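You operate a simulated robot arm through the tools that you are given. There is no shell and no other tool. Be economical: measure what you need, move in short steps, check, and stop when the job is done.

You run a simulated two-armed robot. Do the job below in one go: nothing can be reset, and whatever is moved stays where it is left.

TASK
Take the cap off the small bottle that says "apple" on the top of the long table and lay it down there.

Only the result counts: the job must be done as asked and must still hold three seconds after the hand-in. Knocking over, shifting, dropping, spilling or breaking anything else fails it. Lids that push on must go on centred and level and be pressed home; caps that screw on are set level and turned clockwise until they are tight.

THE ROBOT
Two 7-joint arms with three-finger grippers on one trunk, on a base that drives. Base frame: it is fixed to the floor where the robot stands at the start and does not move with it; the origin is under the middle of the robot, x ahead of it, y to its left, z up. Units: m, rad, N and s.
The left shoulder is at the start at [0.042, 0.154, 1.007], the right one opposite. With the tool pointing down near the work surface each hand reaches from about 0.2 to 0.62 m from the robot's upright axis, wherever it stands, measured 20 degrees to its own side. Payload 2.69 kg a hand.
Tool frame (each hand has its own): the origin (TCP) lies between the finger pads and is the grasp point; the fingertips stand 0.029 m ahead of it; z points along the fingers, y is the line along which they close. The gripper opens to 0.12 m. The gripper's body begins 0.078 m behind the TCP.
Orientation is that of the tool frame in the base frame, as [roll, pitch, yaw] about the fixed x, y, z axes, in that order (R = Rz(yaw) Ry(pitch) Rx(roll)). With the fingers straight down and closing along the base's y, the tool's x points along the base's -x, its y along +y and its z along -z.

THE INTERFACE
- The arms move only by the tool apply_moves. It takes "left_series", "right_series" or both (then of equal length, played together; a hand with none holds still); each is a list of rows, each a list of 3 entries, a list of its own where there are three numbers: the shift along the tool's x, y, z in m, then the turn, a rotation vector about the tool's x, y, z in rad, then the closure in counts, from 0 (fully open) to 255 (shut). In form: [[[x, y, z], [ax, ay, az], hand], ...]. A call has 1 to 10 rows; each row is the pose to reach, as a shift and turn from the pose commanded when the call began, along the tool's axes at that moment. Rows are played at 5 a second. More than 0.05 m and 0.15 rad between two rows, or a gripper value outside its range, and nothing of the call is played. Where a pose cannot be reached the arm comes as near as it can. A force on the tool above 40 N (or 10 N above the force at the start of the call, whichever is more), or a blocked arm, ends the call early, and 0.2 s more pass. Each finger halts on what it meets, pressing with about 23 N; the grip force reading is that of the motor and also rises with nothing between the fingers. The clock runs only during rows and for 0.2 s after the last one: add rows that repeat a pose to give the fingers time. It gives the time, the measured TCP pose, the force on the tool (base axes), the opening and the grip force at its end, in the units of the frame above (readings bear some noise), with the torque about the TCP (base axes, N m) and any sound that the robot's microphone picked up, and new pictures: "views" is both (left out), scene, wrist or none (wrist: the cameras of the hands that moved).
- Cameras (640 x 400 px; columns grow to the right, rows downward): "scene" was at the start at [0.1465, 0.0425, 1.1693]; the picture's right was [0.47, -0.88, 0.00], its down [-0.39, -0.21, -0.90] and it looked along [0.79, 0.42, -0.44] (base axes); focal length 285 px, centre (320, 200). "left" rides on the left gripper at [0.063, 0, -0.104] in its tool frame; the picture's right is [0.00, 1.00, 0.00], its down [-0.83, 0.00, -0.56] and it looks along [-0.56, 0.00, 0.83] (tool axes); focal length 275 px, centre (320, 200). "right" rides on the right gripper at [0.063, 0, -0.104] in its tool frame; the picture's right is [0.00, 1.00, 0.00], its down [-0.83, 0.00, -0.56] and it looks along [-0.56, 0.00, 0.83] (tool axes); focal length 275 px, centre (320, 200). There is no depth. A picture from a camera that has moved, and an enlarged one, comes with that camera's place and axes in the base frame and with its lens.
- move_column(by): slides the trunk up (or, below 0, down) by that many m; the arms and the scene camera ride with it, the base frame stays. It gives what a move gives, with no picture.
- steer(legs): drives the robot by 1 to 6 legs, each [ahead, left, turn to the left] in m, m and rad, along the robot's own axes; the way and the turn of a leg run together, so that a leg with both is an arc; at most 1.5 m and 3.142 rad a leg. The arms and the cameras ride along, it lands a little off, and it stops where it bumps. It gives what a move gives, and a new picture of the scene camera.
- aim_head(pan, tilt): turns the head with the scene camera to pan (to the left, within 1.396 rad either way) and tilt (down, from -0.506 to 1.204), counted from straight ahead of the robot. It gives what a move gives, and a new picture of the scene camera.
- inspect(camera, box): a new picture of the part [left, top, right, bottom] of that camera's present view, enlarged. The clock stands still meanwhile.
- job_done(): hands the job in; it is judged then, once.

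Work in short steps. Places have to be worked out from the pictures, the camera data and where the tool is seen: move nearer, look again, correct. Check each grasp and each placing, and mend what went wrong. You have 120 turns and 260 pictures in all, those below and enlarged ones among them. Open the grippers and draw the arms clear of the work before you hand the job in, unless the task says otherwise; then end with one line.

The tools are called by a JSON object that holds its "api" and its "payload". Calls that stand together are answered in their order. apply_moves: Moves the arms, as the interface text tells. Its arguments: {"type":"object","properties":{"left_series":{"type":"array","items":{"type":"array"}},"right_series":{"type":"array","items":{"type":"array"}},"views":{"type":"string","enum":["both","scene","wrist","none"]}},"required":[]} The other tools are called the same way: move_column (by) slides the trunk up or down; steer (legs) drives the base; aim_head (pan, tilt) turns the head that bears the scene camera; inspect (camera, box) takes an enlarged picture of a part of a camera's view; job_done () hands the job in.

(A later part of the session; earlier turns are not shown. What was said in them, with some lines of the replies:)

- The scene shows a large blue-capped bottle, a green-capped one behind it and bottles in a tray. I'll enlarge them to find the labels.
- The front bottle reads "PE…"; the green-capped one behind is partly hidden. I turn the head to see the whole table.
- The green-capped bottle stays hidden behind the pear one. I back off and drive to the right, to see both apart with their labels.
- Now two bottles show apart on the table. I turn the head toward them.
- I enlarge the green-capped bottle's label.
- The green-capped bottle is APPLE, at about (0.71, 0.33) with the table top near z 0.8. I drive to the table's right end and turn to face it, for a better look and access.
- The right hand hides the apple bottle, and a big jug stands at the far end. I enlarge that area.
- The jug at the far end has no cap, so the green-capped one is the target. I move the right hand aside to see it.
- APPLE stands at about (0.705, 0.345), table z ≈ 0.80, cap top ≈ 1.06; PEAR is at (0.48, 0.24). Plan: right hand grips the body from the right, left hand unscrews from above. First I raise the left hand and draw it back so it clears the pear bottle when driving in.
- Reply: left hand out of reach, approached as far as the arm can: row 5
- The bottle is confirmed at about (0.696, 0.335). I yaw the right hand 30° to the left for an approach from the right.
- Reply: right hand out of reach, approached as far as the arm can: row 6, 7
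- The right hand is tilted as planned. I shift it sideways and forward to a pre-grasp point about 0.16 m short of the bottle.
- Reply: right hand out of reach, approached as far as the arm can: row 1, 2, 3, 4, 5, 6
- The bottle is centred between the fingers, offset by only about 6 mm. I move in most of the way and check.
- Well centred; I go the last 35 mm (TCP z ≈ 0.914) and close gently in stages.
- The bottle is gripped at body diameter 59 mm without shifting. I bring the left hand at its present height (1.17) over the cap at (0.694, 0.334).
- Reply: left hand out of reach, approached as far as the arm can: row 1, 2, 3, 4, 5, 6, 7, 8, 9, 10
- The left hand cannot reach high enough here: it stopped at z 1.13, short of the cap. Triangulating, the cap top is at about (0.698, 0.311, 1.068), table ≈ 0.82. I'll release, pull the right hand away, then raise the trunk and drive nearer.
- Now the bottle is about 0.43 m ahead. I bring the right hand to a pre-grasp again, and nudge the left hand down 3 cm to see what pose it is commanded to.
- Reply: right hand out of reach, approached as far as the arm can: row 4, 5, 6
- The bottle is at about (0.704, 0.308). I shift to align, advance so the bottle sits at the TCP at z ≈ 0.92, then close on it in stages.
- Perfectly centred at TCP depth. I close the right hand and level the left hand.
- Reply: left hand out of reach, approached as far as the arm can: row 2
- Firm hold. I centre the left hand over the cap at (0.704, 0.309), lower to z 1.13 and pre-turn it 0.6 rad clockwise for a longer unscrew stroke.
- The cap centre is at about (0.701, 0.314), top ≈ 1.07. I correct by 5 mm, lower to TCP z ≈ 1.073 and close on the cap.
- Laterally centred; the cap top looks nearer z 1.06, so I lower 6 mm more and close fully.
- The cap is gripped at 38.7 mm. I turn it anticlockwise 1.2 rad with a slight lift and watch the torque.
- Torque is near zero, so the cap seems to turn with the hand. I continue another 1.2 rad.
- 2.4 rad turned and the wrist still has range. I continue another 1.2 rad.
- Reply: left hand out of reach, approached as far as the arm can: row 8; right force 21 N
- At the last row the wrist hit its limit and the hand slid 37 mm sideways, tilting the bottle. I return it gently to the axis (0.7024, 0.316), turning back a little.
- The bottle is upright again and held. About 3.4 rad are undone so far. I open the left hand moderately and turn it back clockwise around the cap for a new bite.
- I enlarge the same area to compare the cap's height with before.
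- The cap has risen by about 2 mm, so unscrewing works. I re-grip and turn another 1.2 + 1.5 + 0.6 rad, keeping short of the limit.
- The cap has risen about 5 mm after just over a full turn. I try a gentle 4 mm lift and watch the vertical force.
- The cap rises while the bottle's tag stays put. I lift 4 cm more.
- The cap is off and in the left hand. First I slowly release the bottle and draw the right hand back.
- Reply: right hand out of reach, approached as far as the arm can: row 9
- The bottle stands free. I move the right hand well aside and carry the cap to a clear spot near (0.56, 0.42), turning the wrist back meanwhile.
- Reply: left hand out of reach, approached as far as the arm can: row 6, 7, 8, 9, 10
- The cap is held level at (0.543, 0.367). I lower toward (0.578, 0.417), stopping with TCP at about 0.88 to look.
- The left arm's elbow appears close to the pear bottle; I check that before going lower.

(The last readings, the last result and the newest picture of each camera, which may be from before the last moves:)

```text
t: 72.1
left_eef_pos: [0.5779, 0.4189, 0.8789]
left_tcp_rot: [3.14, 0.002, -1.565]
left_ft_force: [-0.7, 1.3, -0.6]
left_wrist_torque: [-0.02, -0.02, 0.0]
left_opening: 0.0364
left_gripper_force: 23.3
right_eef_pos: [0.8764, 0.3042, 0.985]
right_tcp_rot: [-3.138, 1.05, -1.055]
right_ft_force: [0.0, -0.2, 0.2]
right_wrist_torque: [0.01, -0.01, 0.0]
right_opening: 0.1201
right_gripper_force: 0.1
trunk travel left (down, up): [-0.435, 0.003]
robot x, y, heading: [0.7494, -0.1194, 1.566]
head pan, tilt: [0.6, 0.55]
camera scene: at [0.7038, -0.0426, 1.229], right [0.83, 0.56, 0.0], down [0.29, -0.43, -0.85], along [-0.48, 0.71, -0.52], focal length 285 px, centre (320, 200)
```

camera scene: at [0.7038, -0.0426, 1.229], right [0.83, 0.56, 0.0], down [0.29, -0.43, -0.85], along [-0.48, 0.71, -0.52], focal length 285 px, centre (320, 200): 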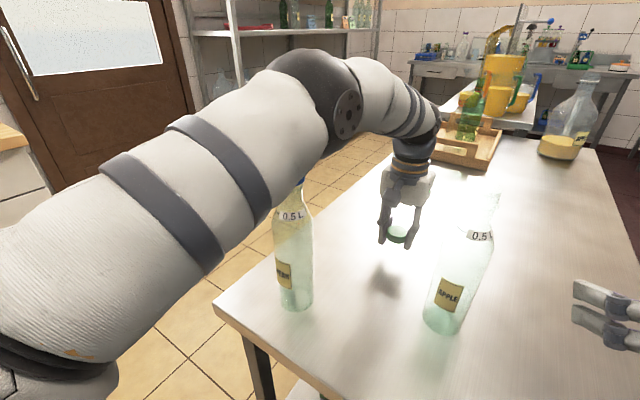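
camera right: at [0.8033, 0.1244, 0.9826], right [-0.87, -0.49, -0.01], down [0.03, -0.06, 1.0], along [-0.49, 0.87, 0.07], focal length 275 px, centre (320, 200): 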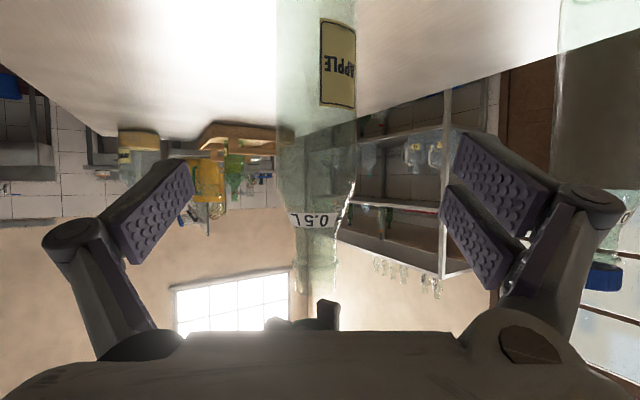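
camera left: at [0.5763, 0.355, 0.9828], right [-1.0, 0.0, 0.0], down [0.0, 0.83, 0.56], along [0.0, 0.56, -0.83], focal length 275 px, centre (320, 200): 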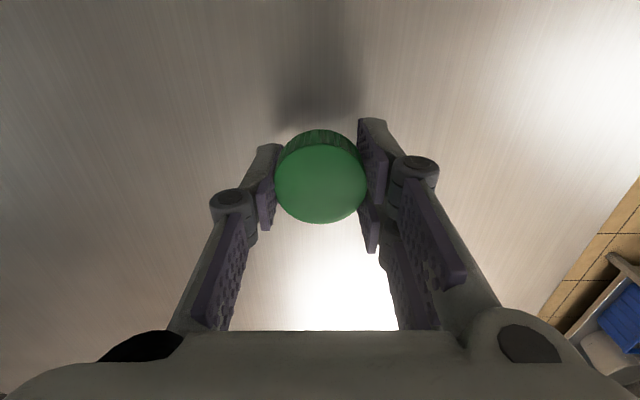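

The elbow passes right next to the pear bottle's cap. Lowering further here is risky, so I go back up the same way and will shift the base 8 cm to the right to bring the arm clear.

{"api": "apply_moves", "payload": {"left_series": [[[0, 0, -0.015], [0, 0, 0], 255], [[0, 0, -0.04], [0, 0, 0], 255], [[0, 0, -0.07], [0, 0, 0], 255], [[0, 0, -0.1], [0, 0, 0], 255], [[0.014, 0.01, -0.13], [0, 0, 0], 255], [[0.026, 0.019, -0.16], [0, 0, 0], 255], [[0.038, 0.027, -0.19], [0, 0, 0], 255], [[0.05, 0.035, -0.22], [0, 0, 0], 255]], "views": "scene"}}

```text
t: 73.9
left_eef_pos: [0.5444, 0.3681, 1.1003]
left_tcp_rot: [3.141, 0.003, -1.564]
left_ft_force: [-0.2, 0.1, -0.2]
left_wrist_torque: [0.01, 0.0, 0.02]
left_opening: 0.0364
left_gripper_force: 22.9
right_eef_pos: [0.8764, 0.3051, 0.9862]
right_tcp_rot: [-3.14, 1.053, -1.053]
right_ft_force: [-0.2, 0.0, 0.1]
right_wrist_torque: [0.0, -0.02, -0.01]
right_opening: 0.12
right_gripper_force: 0.1
trunk travel left (down, up): [-0.435, 0.003]
robot x, y, heading: [0.7507, -0.1254, 1.567]
head pan, tilt: [0.6, 0.55]
camera scene: at [0.7036, -0.0431, 1.2291], right [0.83, 0.56, 0.0], down [0.29, -0.43, -0.85], along [-0.48, 0.71, -0.52], focal length 285 px, centre (320, 200)
```

scene: 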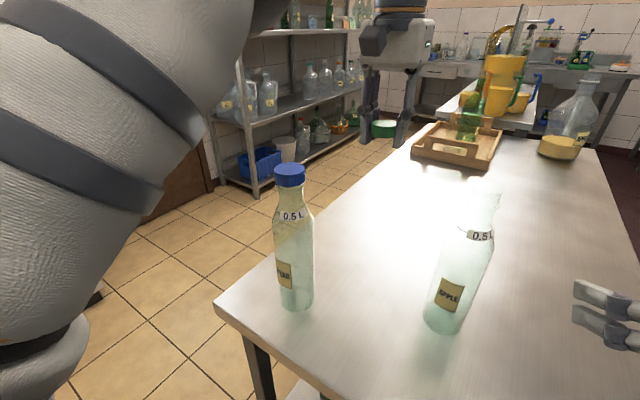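

The pear bottle is untouched. I drive 8 cm to the right, so the arm passes midway between the two bottles.

{"api": "steer", "payload": {"legs": [[0, -0.08, 0]]}}

```text
t: 75.2
left_eef_pos: [0.6273, 0.3683, 1.099]
left_tcp_rot: [3.14, 0.002, -1.566]
left_ft_force: [0.7, -0.5, -1.0]
left_wrist_torque: [0.0, 0.04, 0.01]
left_opening: 0.0361
left_gripper_force: 23.0
right_eef_pos: [0.9579, 0.3046, 0.9854]
right_tcp_rot: [-3.141, 1.052, -1.057]
right_ft_force: [0.8, 0.0, 0.8]
right_wrist_torque: [-0.01, 0.02, 0.01]
right_opening: 0.1198
right_gripper_force: 0.0
trunk travel left (down, up): [-0.435, 0.003]
robot x, y, heading: [0.833, -0.1228, 1.565]
head pan, tilt: [0.6, 0.55]
camera scene: at [0.7854, -0.043, 1.229], right [0.83, 0.56, 0.0], down [0.29, -0.43, -0.85], along [-0.48, 0.71, -0.52], focal length 285 px, centre (320, 200)
```

scene: 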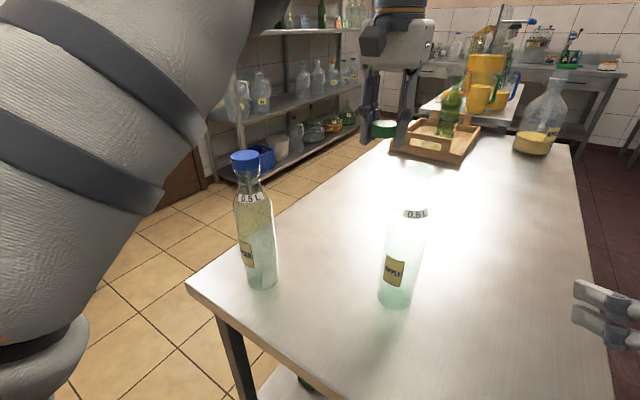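

I lower the hand toward (0.62, 0.43), stopping at z ≈ 0.90 to look at clearances.

{"api": "apply_moves", "payload": {"left_series": [[[-0.02, 0.002, 0.025], [0, 0, 0], 255], [[-0.04, 0.004, 0.05], [0, 0, 0], 255], [[-0.062, 0.007, 0.08], [0, 0, 0], 255], [[-0.062, 0.007, 0.11], [0, 0, 0], 255], [[-0.062, 0.007, 0.14], [0, 0, 0], 255], [[-0.062, 0.007, 0.17], [0, 0, 0], 255], [[-0.062, 0.007, 0.2], [0, 0, 0], 255]], "views": "both"}}

```text
t: 76.8
left_eef_pos: [0.617, 0.4304, 0.8981]
left_tcp_rot: [3.141, 0.002, -1.566]
left_ft_force: [0.3, 0.7, 0.9]
left_wrist_torque: [0.02, 0.04, 0.01]
left_opening: 0.0357
left_gripper_force: 22.9
left hand out of reach, approached as far as the arm can: row 3
right_eef_pos: [0.9577, 0.305, 0.9849]
right_tcp_rot: [-3.139, 1.05, -1.055]
right_ft_force: [0.4, 0.6, 0.1]
right_wrist_torque: [-0.02, 0.0, 0.01]
right_opening: 0.1201
right_gripper_force: 0.1
trunk travel left (down, up): [-0.435, 0.003]
robot x, y, heading: [0.8315, -0.1214, 1.567]
head pan, tilt: [0.6, 0.55]
camera scene: at [0.7847, -0.0427, 1.2289], right [0.83, 0.56, 0.0], down [0.29, -0.43, -0.85], along [-0.48, 0.71, -0.52], focal length 285 px, centre (320, 200)
camera left: at [0.6157, 0.3666, 1.0033], right [-1.0, 0.0, 0.0], down [0.0, 0.83, 0.56], along [0.0, 0.56, -0.83], focal length 275 px, centre (320, 200)
```

scene: 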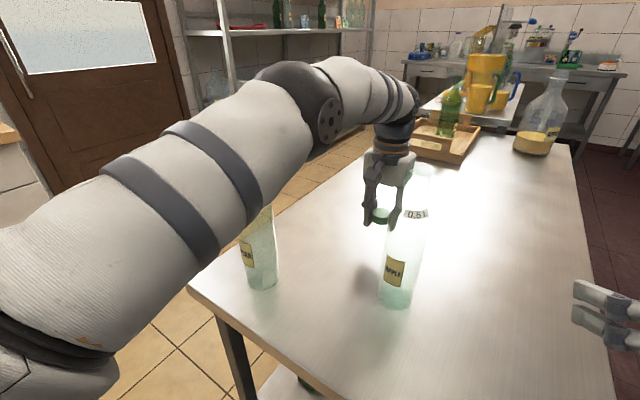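
left: 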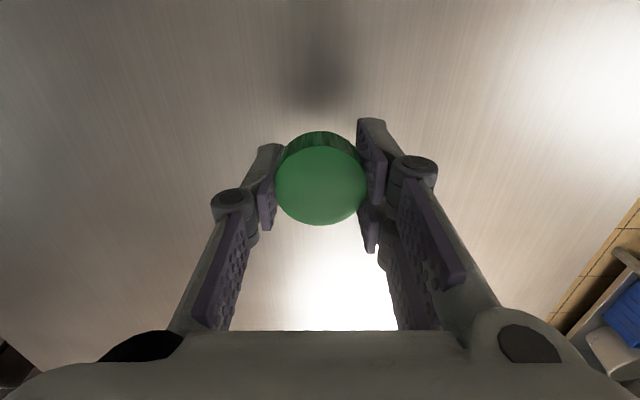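

Clearances look about 3–4 cm on each side. I lower 3 cm more with a 1 cm shift left, and check.

{"api": "apply_moves", "payload": {"left_series": [[[0, 0.005, 0.008], [0, 0, 0], 255], [[0, 0.01, 0.016], [0, 0, 0], 255], [[0, 0.01, 0.024], [0, 0, 0], 255], [[0, 0.01, 0.032], [0, 0, 0], 255]], "views": "both"}}

{"api": "inspect", "payload": {"camera": "scene", "box": [300, 100, 480, 320]}}

```text
t: 77.8
left_eef_pos: [0.6076, 0.4297, 0.8667]
left_tcp_rot: [3.141, 0.002, -1.566]
left_ft_force: [0.3, -1.1, -0.8]
left_wrist_torque: [0.0, 0.01, 0.0]
left_opening: 0.0353
left_gripper_force: 23.1
right_eef_pos: [0.958, 0.3043, 0.9855]
right_tcp_rot: [-3.14, 1.051, -1.053]
right_ft_force: [-0.5, -0.3, 0.0]
right_wrist_torque: [-0.05, 0.03, -0.02]
right_opening: 0.1199
right_gripper_force: 0.0
trunk travel left (down, up): [-0.435, 0.003]
robot x, y, heading: [0.8316, -0.1216, 1.565]
head pan, tilt: [0.6, 0.55]
camera scene: at [0.7848, -0.043, 1.229], right [0.83, 0.56, 0.0], down [0.29, -0.43, -0.85], along [-0.48, 0.71, -0.52], focal length 285 px, centre (320, 200)
camera left: at [0.6066, 0.3666, 0.9713], right [-1.0, 0.0, 0.0], down [0.0, 0.83, 0.56], along [0.0, 0.56, -0.83], focal length 275 px, centre (320, 200)
```

scene: 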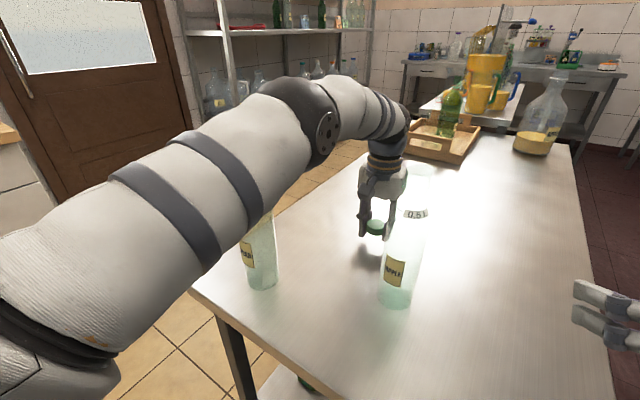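
left: 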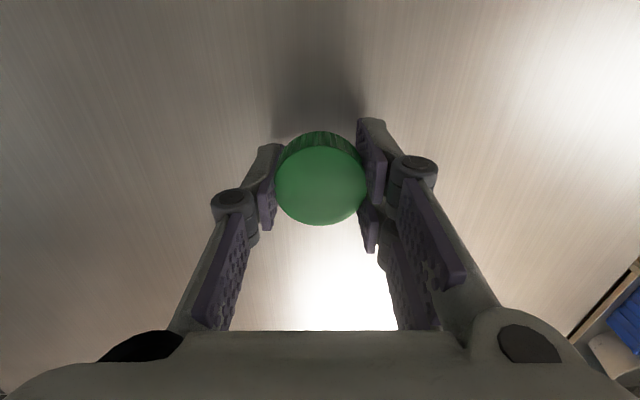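

```text
1.82 times, centred on (390, 210) of scene
camera zoom: at [0.7848, -0.043, 1.229], right [0.83, 0.56, 0.0], down [0.29, -0.43, -0.85], along [-0.48, 0.71, -0.52], focal length 519 px, centre (193, 182)
```

zoom: 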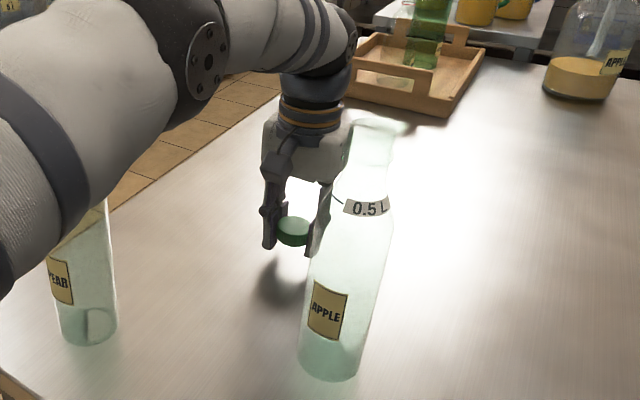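

Both bottles unmoved. I lower in 3 mm steps to meet the table.

{"api": "apply_moves", "payload": {"left_series": [[[0, 0, 0.003], [0, 0, 0], 255], [[0, 0, 0.006], [0, 0, 0], 255], [[0, 0, 0.009], [0, 0, 0], 255], [[0, 0, 0.012], [0, 0, 0], 255], [[0, 0, 0.014], [0, 0, 0], 255]], "views": "wrist"}}

```text
t: 79.0
left_eef_pos: [0.6082, 0.4308, 0.8539]
left_tcp_rot: [3.138, 0.001, -1.565]
left_ft_force: [-0.8, -0.4, -1.0]
left_wrist_torque: [-0.02, 0.0, 0.0]
left_opening: 0.0356
left_gripper_force: 22.9
right_eef_pos: [0.9575, 0.3047, 0.9849]
right_tcp_rot: [-3.139, 1.051, -1.054]
right_ft_force: [0.5, -0.5, -0.1]
right_wrist_torque: [0.01, 0.03, -0.04]
right_opening: 0.1199
right_gripper_force: 0.1
trunk travel left (down, up): [-0.435, 0.003]
robot x, y, heading: [0.8305, -0.1247, 1.561]
head pan, tilt: [0.6, 0.55]
camera left: at [0.6064, 0.3666, 0.9582], right [-1.0, 0.0, 0.0], down [0.0, 0.83, 0.56], along [0.0, 0.56, -0.83], focal length 275 px, centre (320, 200)
```

left: 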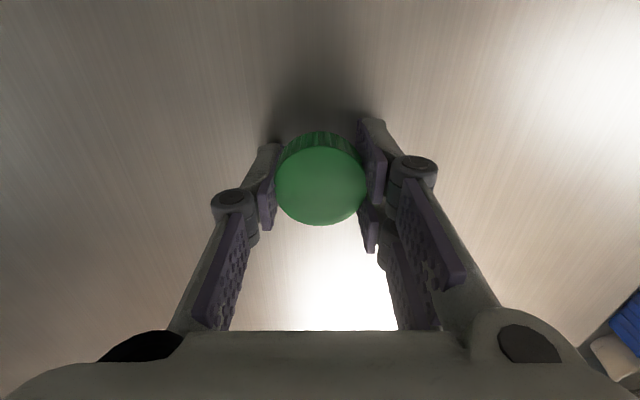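

Still no contact; I keep lowering in 2 mm steps.

{"api": "apply_moves", "payload": {"left_series": [[[0, 0, 0.002], [0, 0, 0], 255], [[0, 0, 0.004], [0, 0, 0], 255], [[0, 0, 0.006], [0, 0, 0], 255]], "views": "none"}}

{"api": "inspect", "payload": {"camera": "scene", "box": [330, 160, 430, 260]}}

```text
t: 79.8
left_eef_pos: [0.6071, 0.4304, 0.8491]
left_tcp_rot: [3.14, 0.004, -1.565]
left_ft_force: [-0.1, 0.0, 3.4]
left_wrist_torque: [0.03, -0.05, 0.03]
left_opening: 0.0354
left_gripper_force: 23.3
right_eef_pos: [0.9578, 0.3038, 0.9854]
right_tcp_rot: [-3.14, 1.052, -1.052]
right_ft_force: [-0.3, 0.2, 0.2]
right_wrist_torque: [-0.04, -0.02, 0.03]
right_opening: 0.1199
right_gripper_force: 0.1
trunk travel left (down, up): [-0.435, 0.003]
robot x, y, heading: [0.8322, -0.1228, 1.567]
head pan, tilt: [0.6, 0.55]
```

```text
4.00 times, centred on (380, 210) of scene
camera zoom: at [0.7849, -0.0433, 1.2291], right [0.83, 0.56, 0.0], down [0.29, -0.43, -0.85], along [-0.48, 0.71, -0.52], focal length 1141 px, centre (80, 160)
```

zoom: 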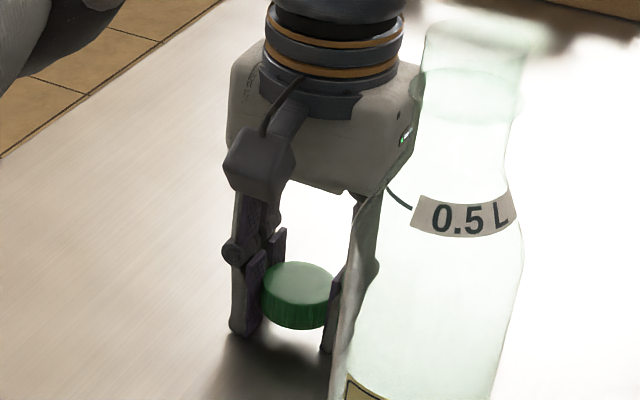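

The fingertips touch the table (3.4 N); the cap hovers about 1 cm above. I ease the fingers open slowly so it settles flat.

{"api": "apply_moves", "payload": {"left_series": [[[0, 0, 0], [0, 0, 0], 185], [[0, 0, 0], [0, 0, 0], 178], [[0, 0, 0], [0, 0, 0], 174], [[0, 0, 0], [0, 0, 0], 170], [[0, 0, 0], [0, 0, 0], 165], [[0, 0, 0], [0, 0, 0], 158], [[0, 0, 0], [0, 0, 0], 145], [[0, 0, 0], [0, 0, 0], 130]], "views": "wrist"}}

{"api": "inspect", "payload": {"camera": "scene", "box": [330, 160, 430, 260]}}

```text
t: 81.6
left_eef_pos: [0.6069, 0.4293, 0.8463]
left_tcp_rot: [3.139, 0.0, -1.567]
left_ft_force: [-1.4, -1.7, 2.1]
left_wrist_torque: [-0.02, -0.05, -0.04]
left_opening: 0.0583
left_gripper_force: 0.1
right_eef_pos: [0.9565, 0.3037, 0.985]
right_tcp_rot: [-3.141, 1.051, -1.054]
right_ft_force: [-1.1, -0.7, -0.2]
right_wrist_torque: [0.04, -0.04, -0.02]
right_opening: 0.1201
right_gripper_force: 0.1
trunk travel left (down, up): [-0.435, 0.003]
robot x, y, heading: [0.8346, -0.1232, 1.563]
head pan, tilt: [0.6, 0.55]
camera left: at [0.6059, 0.3656, 0.952], right [-1.0, 0.0, 0.0], down [0.0, 0.83, 0.56], along [0.0, 0.56, -0.83], focal length 275 px, centre (320, 200)
```

left: 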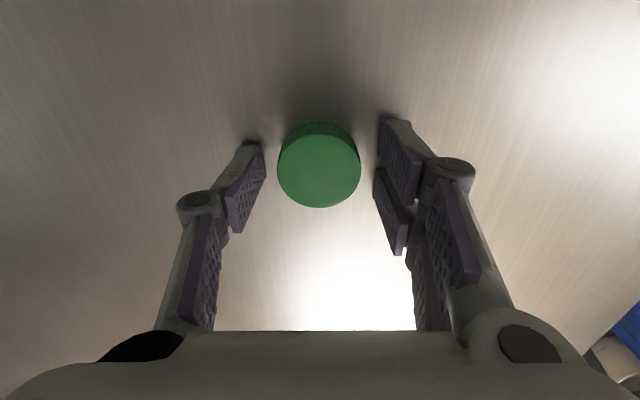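

```text
4.00 times, centred on (380, 210) of scene
camera zoom: at [0.7848, -0.0433, 1.229], right [0.83, 0.56, 0.0], down [0.29, -0.43, -0.85], along [-0.48, 0.71, -0.52], focal length 1141 px, centre (80, 160)
```

zoom: 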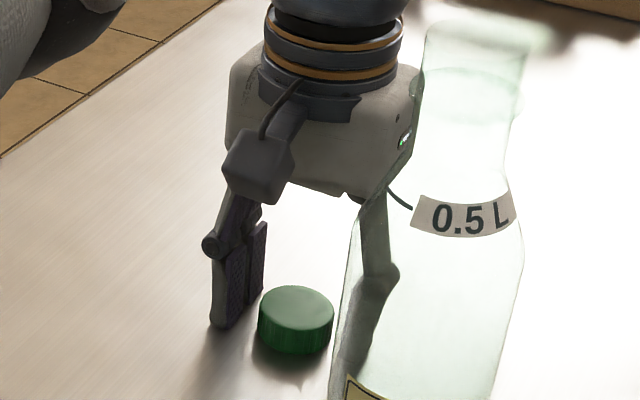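

The cap lies flat on the table. I raise the hand straight up, then back along the way it came.

{"api": "apply_moves", "payload": {"left_series": [[[0, 0, -0.01], [0, 0, 0], 125], [[0, 0, -0.03], [0, 0, 0], 125], [[0, 0, -0.06], [0, 0, 0], 125], [[0, 0, -0.09], [0, 0, 0], 125], [[0, 0, -0.12], [0, 0, 0], 125], [[0, 0, -0.15], [0, 0, 0], 125], [[0.015, 0, -0.18], [0, 0, 0], 125], [[0.03, 0, -0.21], [0, 0, 0], 125], [[0.05, 0, -0.24], [0, 0, 0], 125], [[0.062, 0, -0.26], [0, 0, 0], 125]], "views": "scene"}}

```text
t: 83.8
left_eef_pos: [0.6112, 0.3659, 1.1088]
left_tcp_rot: [3.139, 0.0, -1.566]
left_ft_force: [-0.5, 0.0, 0.2]
left_wrist_torque: [-0.01, 0.0, -0.01]
left_opening: 0.0616
left_gripper_force: 0.1
right_eef_pos: [0.9568, 0.3032, 0.9852]
right_tcp_rot: [-3.14, 1.053, -1.056]
right_ft_force: [-0.3, 0.4, 0.4]
right_wrist_torque: [0.01, -0.01, -0.01]
right_opening: 0.1199
right_gripper_force: 0.1
trunk travel left (down, up): [-0.435, 0.003]
robot x, y, heading: [0.8351, -0.1217, 1.568]
head pan, tilt: [0.6, 0.55]
camera scene: at [0.7848, -0.0433, 1.2291], right [0.83, 0.56, 0.0], down [0.29, -0.43, -0.85], along [-0.48, 0.71, -0.52], focal length 285 px, centre (320, 200)
```

scene: 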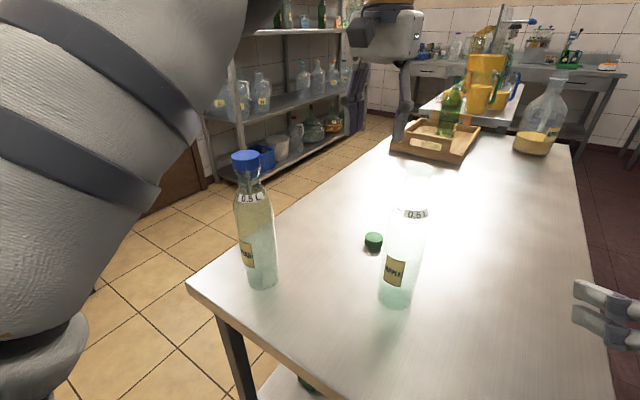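

Cap flat on the table and both bottles standing in place. I open the left hand fully and back the robot off straight.

{"api": "apply_moves", "payload": {"left_series": [[[0.01, 0, -0.015], [0, 0, 0], 60], [[0.02, 0, -0.03], [0, 0, 0], 0], [[0.02, 0, -0.03], [0, 0, 0], 0]], "views": "none"}}

{"api": "steer", "payload": {"legs": [[-0.3, 0, 0]]}}

{"api": "aim_head", "payload": {"pan": 0.3, "tilt": 0.5}}

```text
t: 84.6
left_eef_pos: [0.6107, 0.3471, 1.1382]
left_tcp_rot: [3.14, -0.001, -1.565]
left_ft_force: [0.3, 0.7, -0.1]
left_wrist_torque: [-0.01, -0.01, -0.04]
left_opening: 0.1198
left_gripper_force: 0.0
right_eef_pos: [0.9572, 0.3043, 0.9841]
right_tcp_rot: [-3.14, 1.05, -1.055]
right_ft_force: [-0.1, 0.2, -0.4]
right_wrist_torque: [0.02, 0.0, 0.03]
right_opening: 0.1201
right_gripper_force: 0.1
trunk travel left (down, up): [-0.435, 0.003]
robot x, y, heading: [0.8358, -0.1249, 1.561]
head pan, tilt: [0.6, 0.55]
```

```text
t: 86.6
left_eef_pos: [0.6073, 0.0475, 1.1371]
left_tcp_rot: [3.139, 0.002, -1.566]
left_ft_force: [-0.1, -0.2, 0.4]
left_wrist_torque: [-0.01, -0.01, 0.01]
left_opening: 0.12
left_gripper_force: 0.1
right_eef_pos: [0.9556, 0.0053, 0.9864]
right_tcp_rot: [-3.14, 1.051, -1.057]
right_ft_force: [0.6, 0.1, -0.3]
right_wrist_torque: [0.0, 0.02, -0.02]
right_opening: 0.1201
right_gripper_force: 0.1
trunk travel left (down, up): [-0.435, 0.003]
robot x, y, heading: [0.8321, -0.4198, 1.565]
head pan, tilt: [0.6, 0.55]
camera scene: at [0.7831, -0.3432, 1.229], right [0.83, 0.56, 0.0], down [0.29, -0.43, -0.85], along [-0.48, 0.71, -0.52], focal length 285 px, centre (320, 200)
```

scene: 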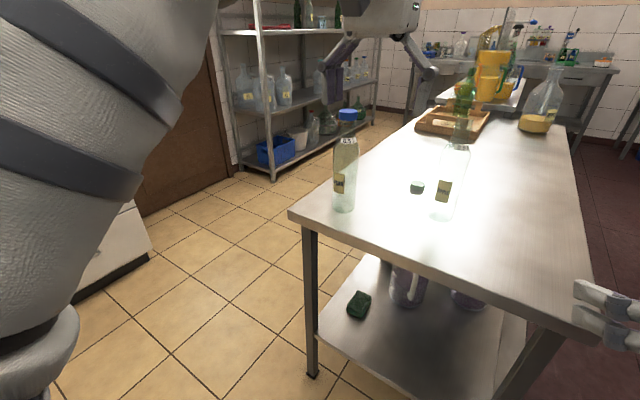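

```text
t: 87.4
left_eef_pos: [0.6092, 0.049, 1.1373]
left_tcp_rot: [3.141, 0.001, -1.567]
left_ft_force: [-0.2, -0.1, -0.1]
left_wrist_torque: [0.0, 0.02, 0.01]
left_opening: 0.12
left_gripper_force: 0.0
right_eef_pos: [0.9561, 0.0047, 0.9856]
right_tcp_rot: [-3.139, 1.05, -1.055]
right_ft_force: [-0.4, 0.4, 0.6]
right_wrist_torque: [0.02, 0.01, 0.01]
right_opening: 0.12
right_gripper_force: 0.2
trunk travel left (down, up): [-0.435, 0.003]
robot x, y, heading: [0.8327, -0.424, 1.559]
head pan, tilt: [0.3, 0.499]
camera scene: at [0.8069, -0.3301, 1.2336], right [0.96, 0.29, 0.0], down [0.14, -0.46, -0.88], along [-0.25, 0.84, -0.48], focal length 285 px, centre (320, 200)
```

scene: 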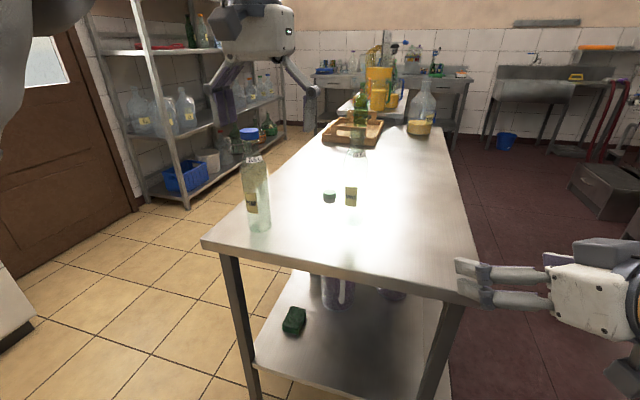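

Everything stands in place, the cap is on the table and the arms are clear, so I hand it in.

{"api": "job_done", "payload": {}}

```text
The job is handed in.
```

I unscrewed the green cap from the small "apple" bottle and laid it flat on the long table beside the bottle. Both bottles were still standing, and both hands were open and clear of the table when I handed the job in.
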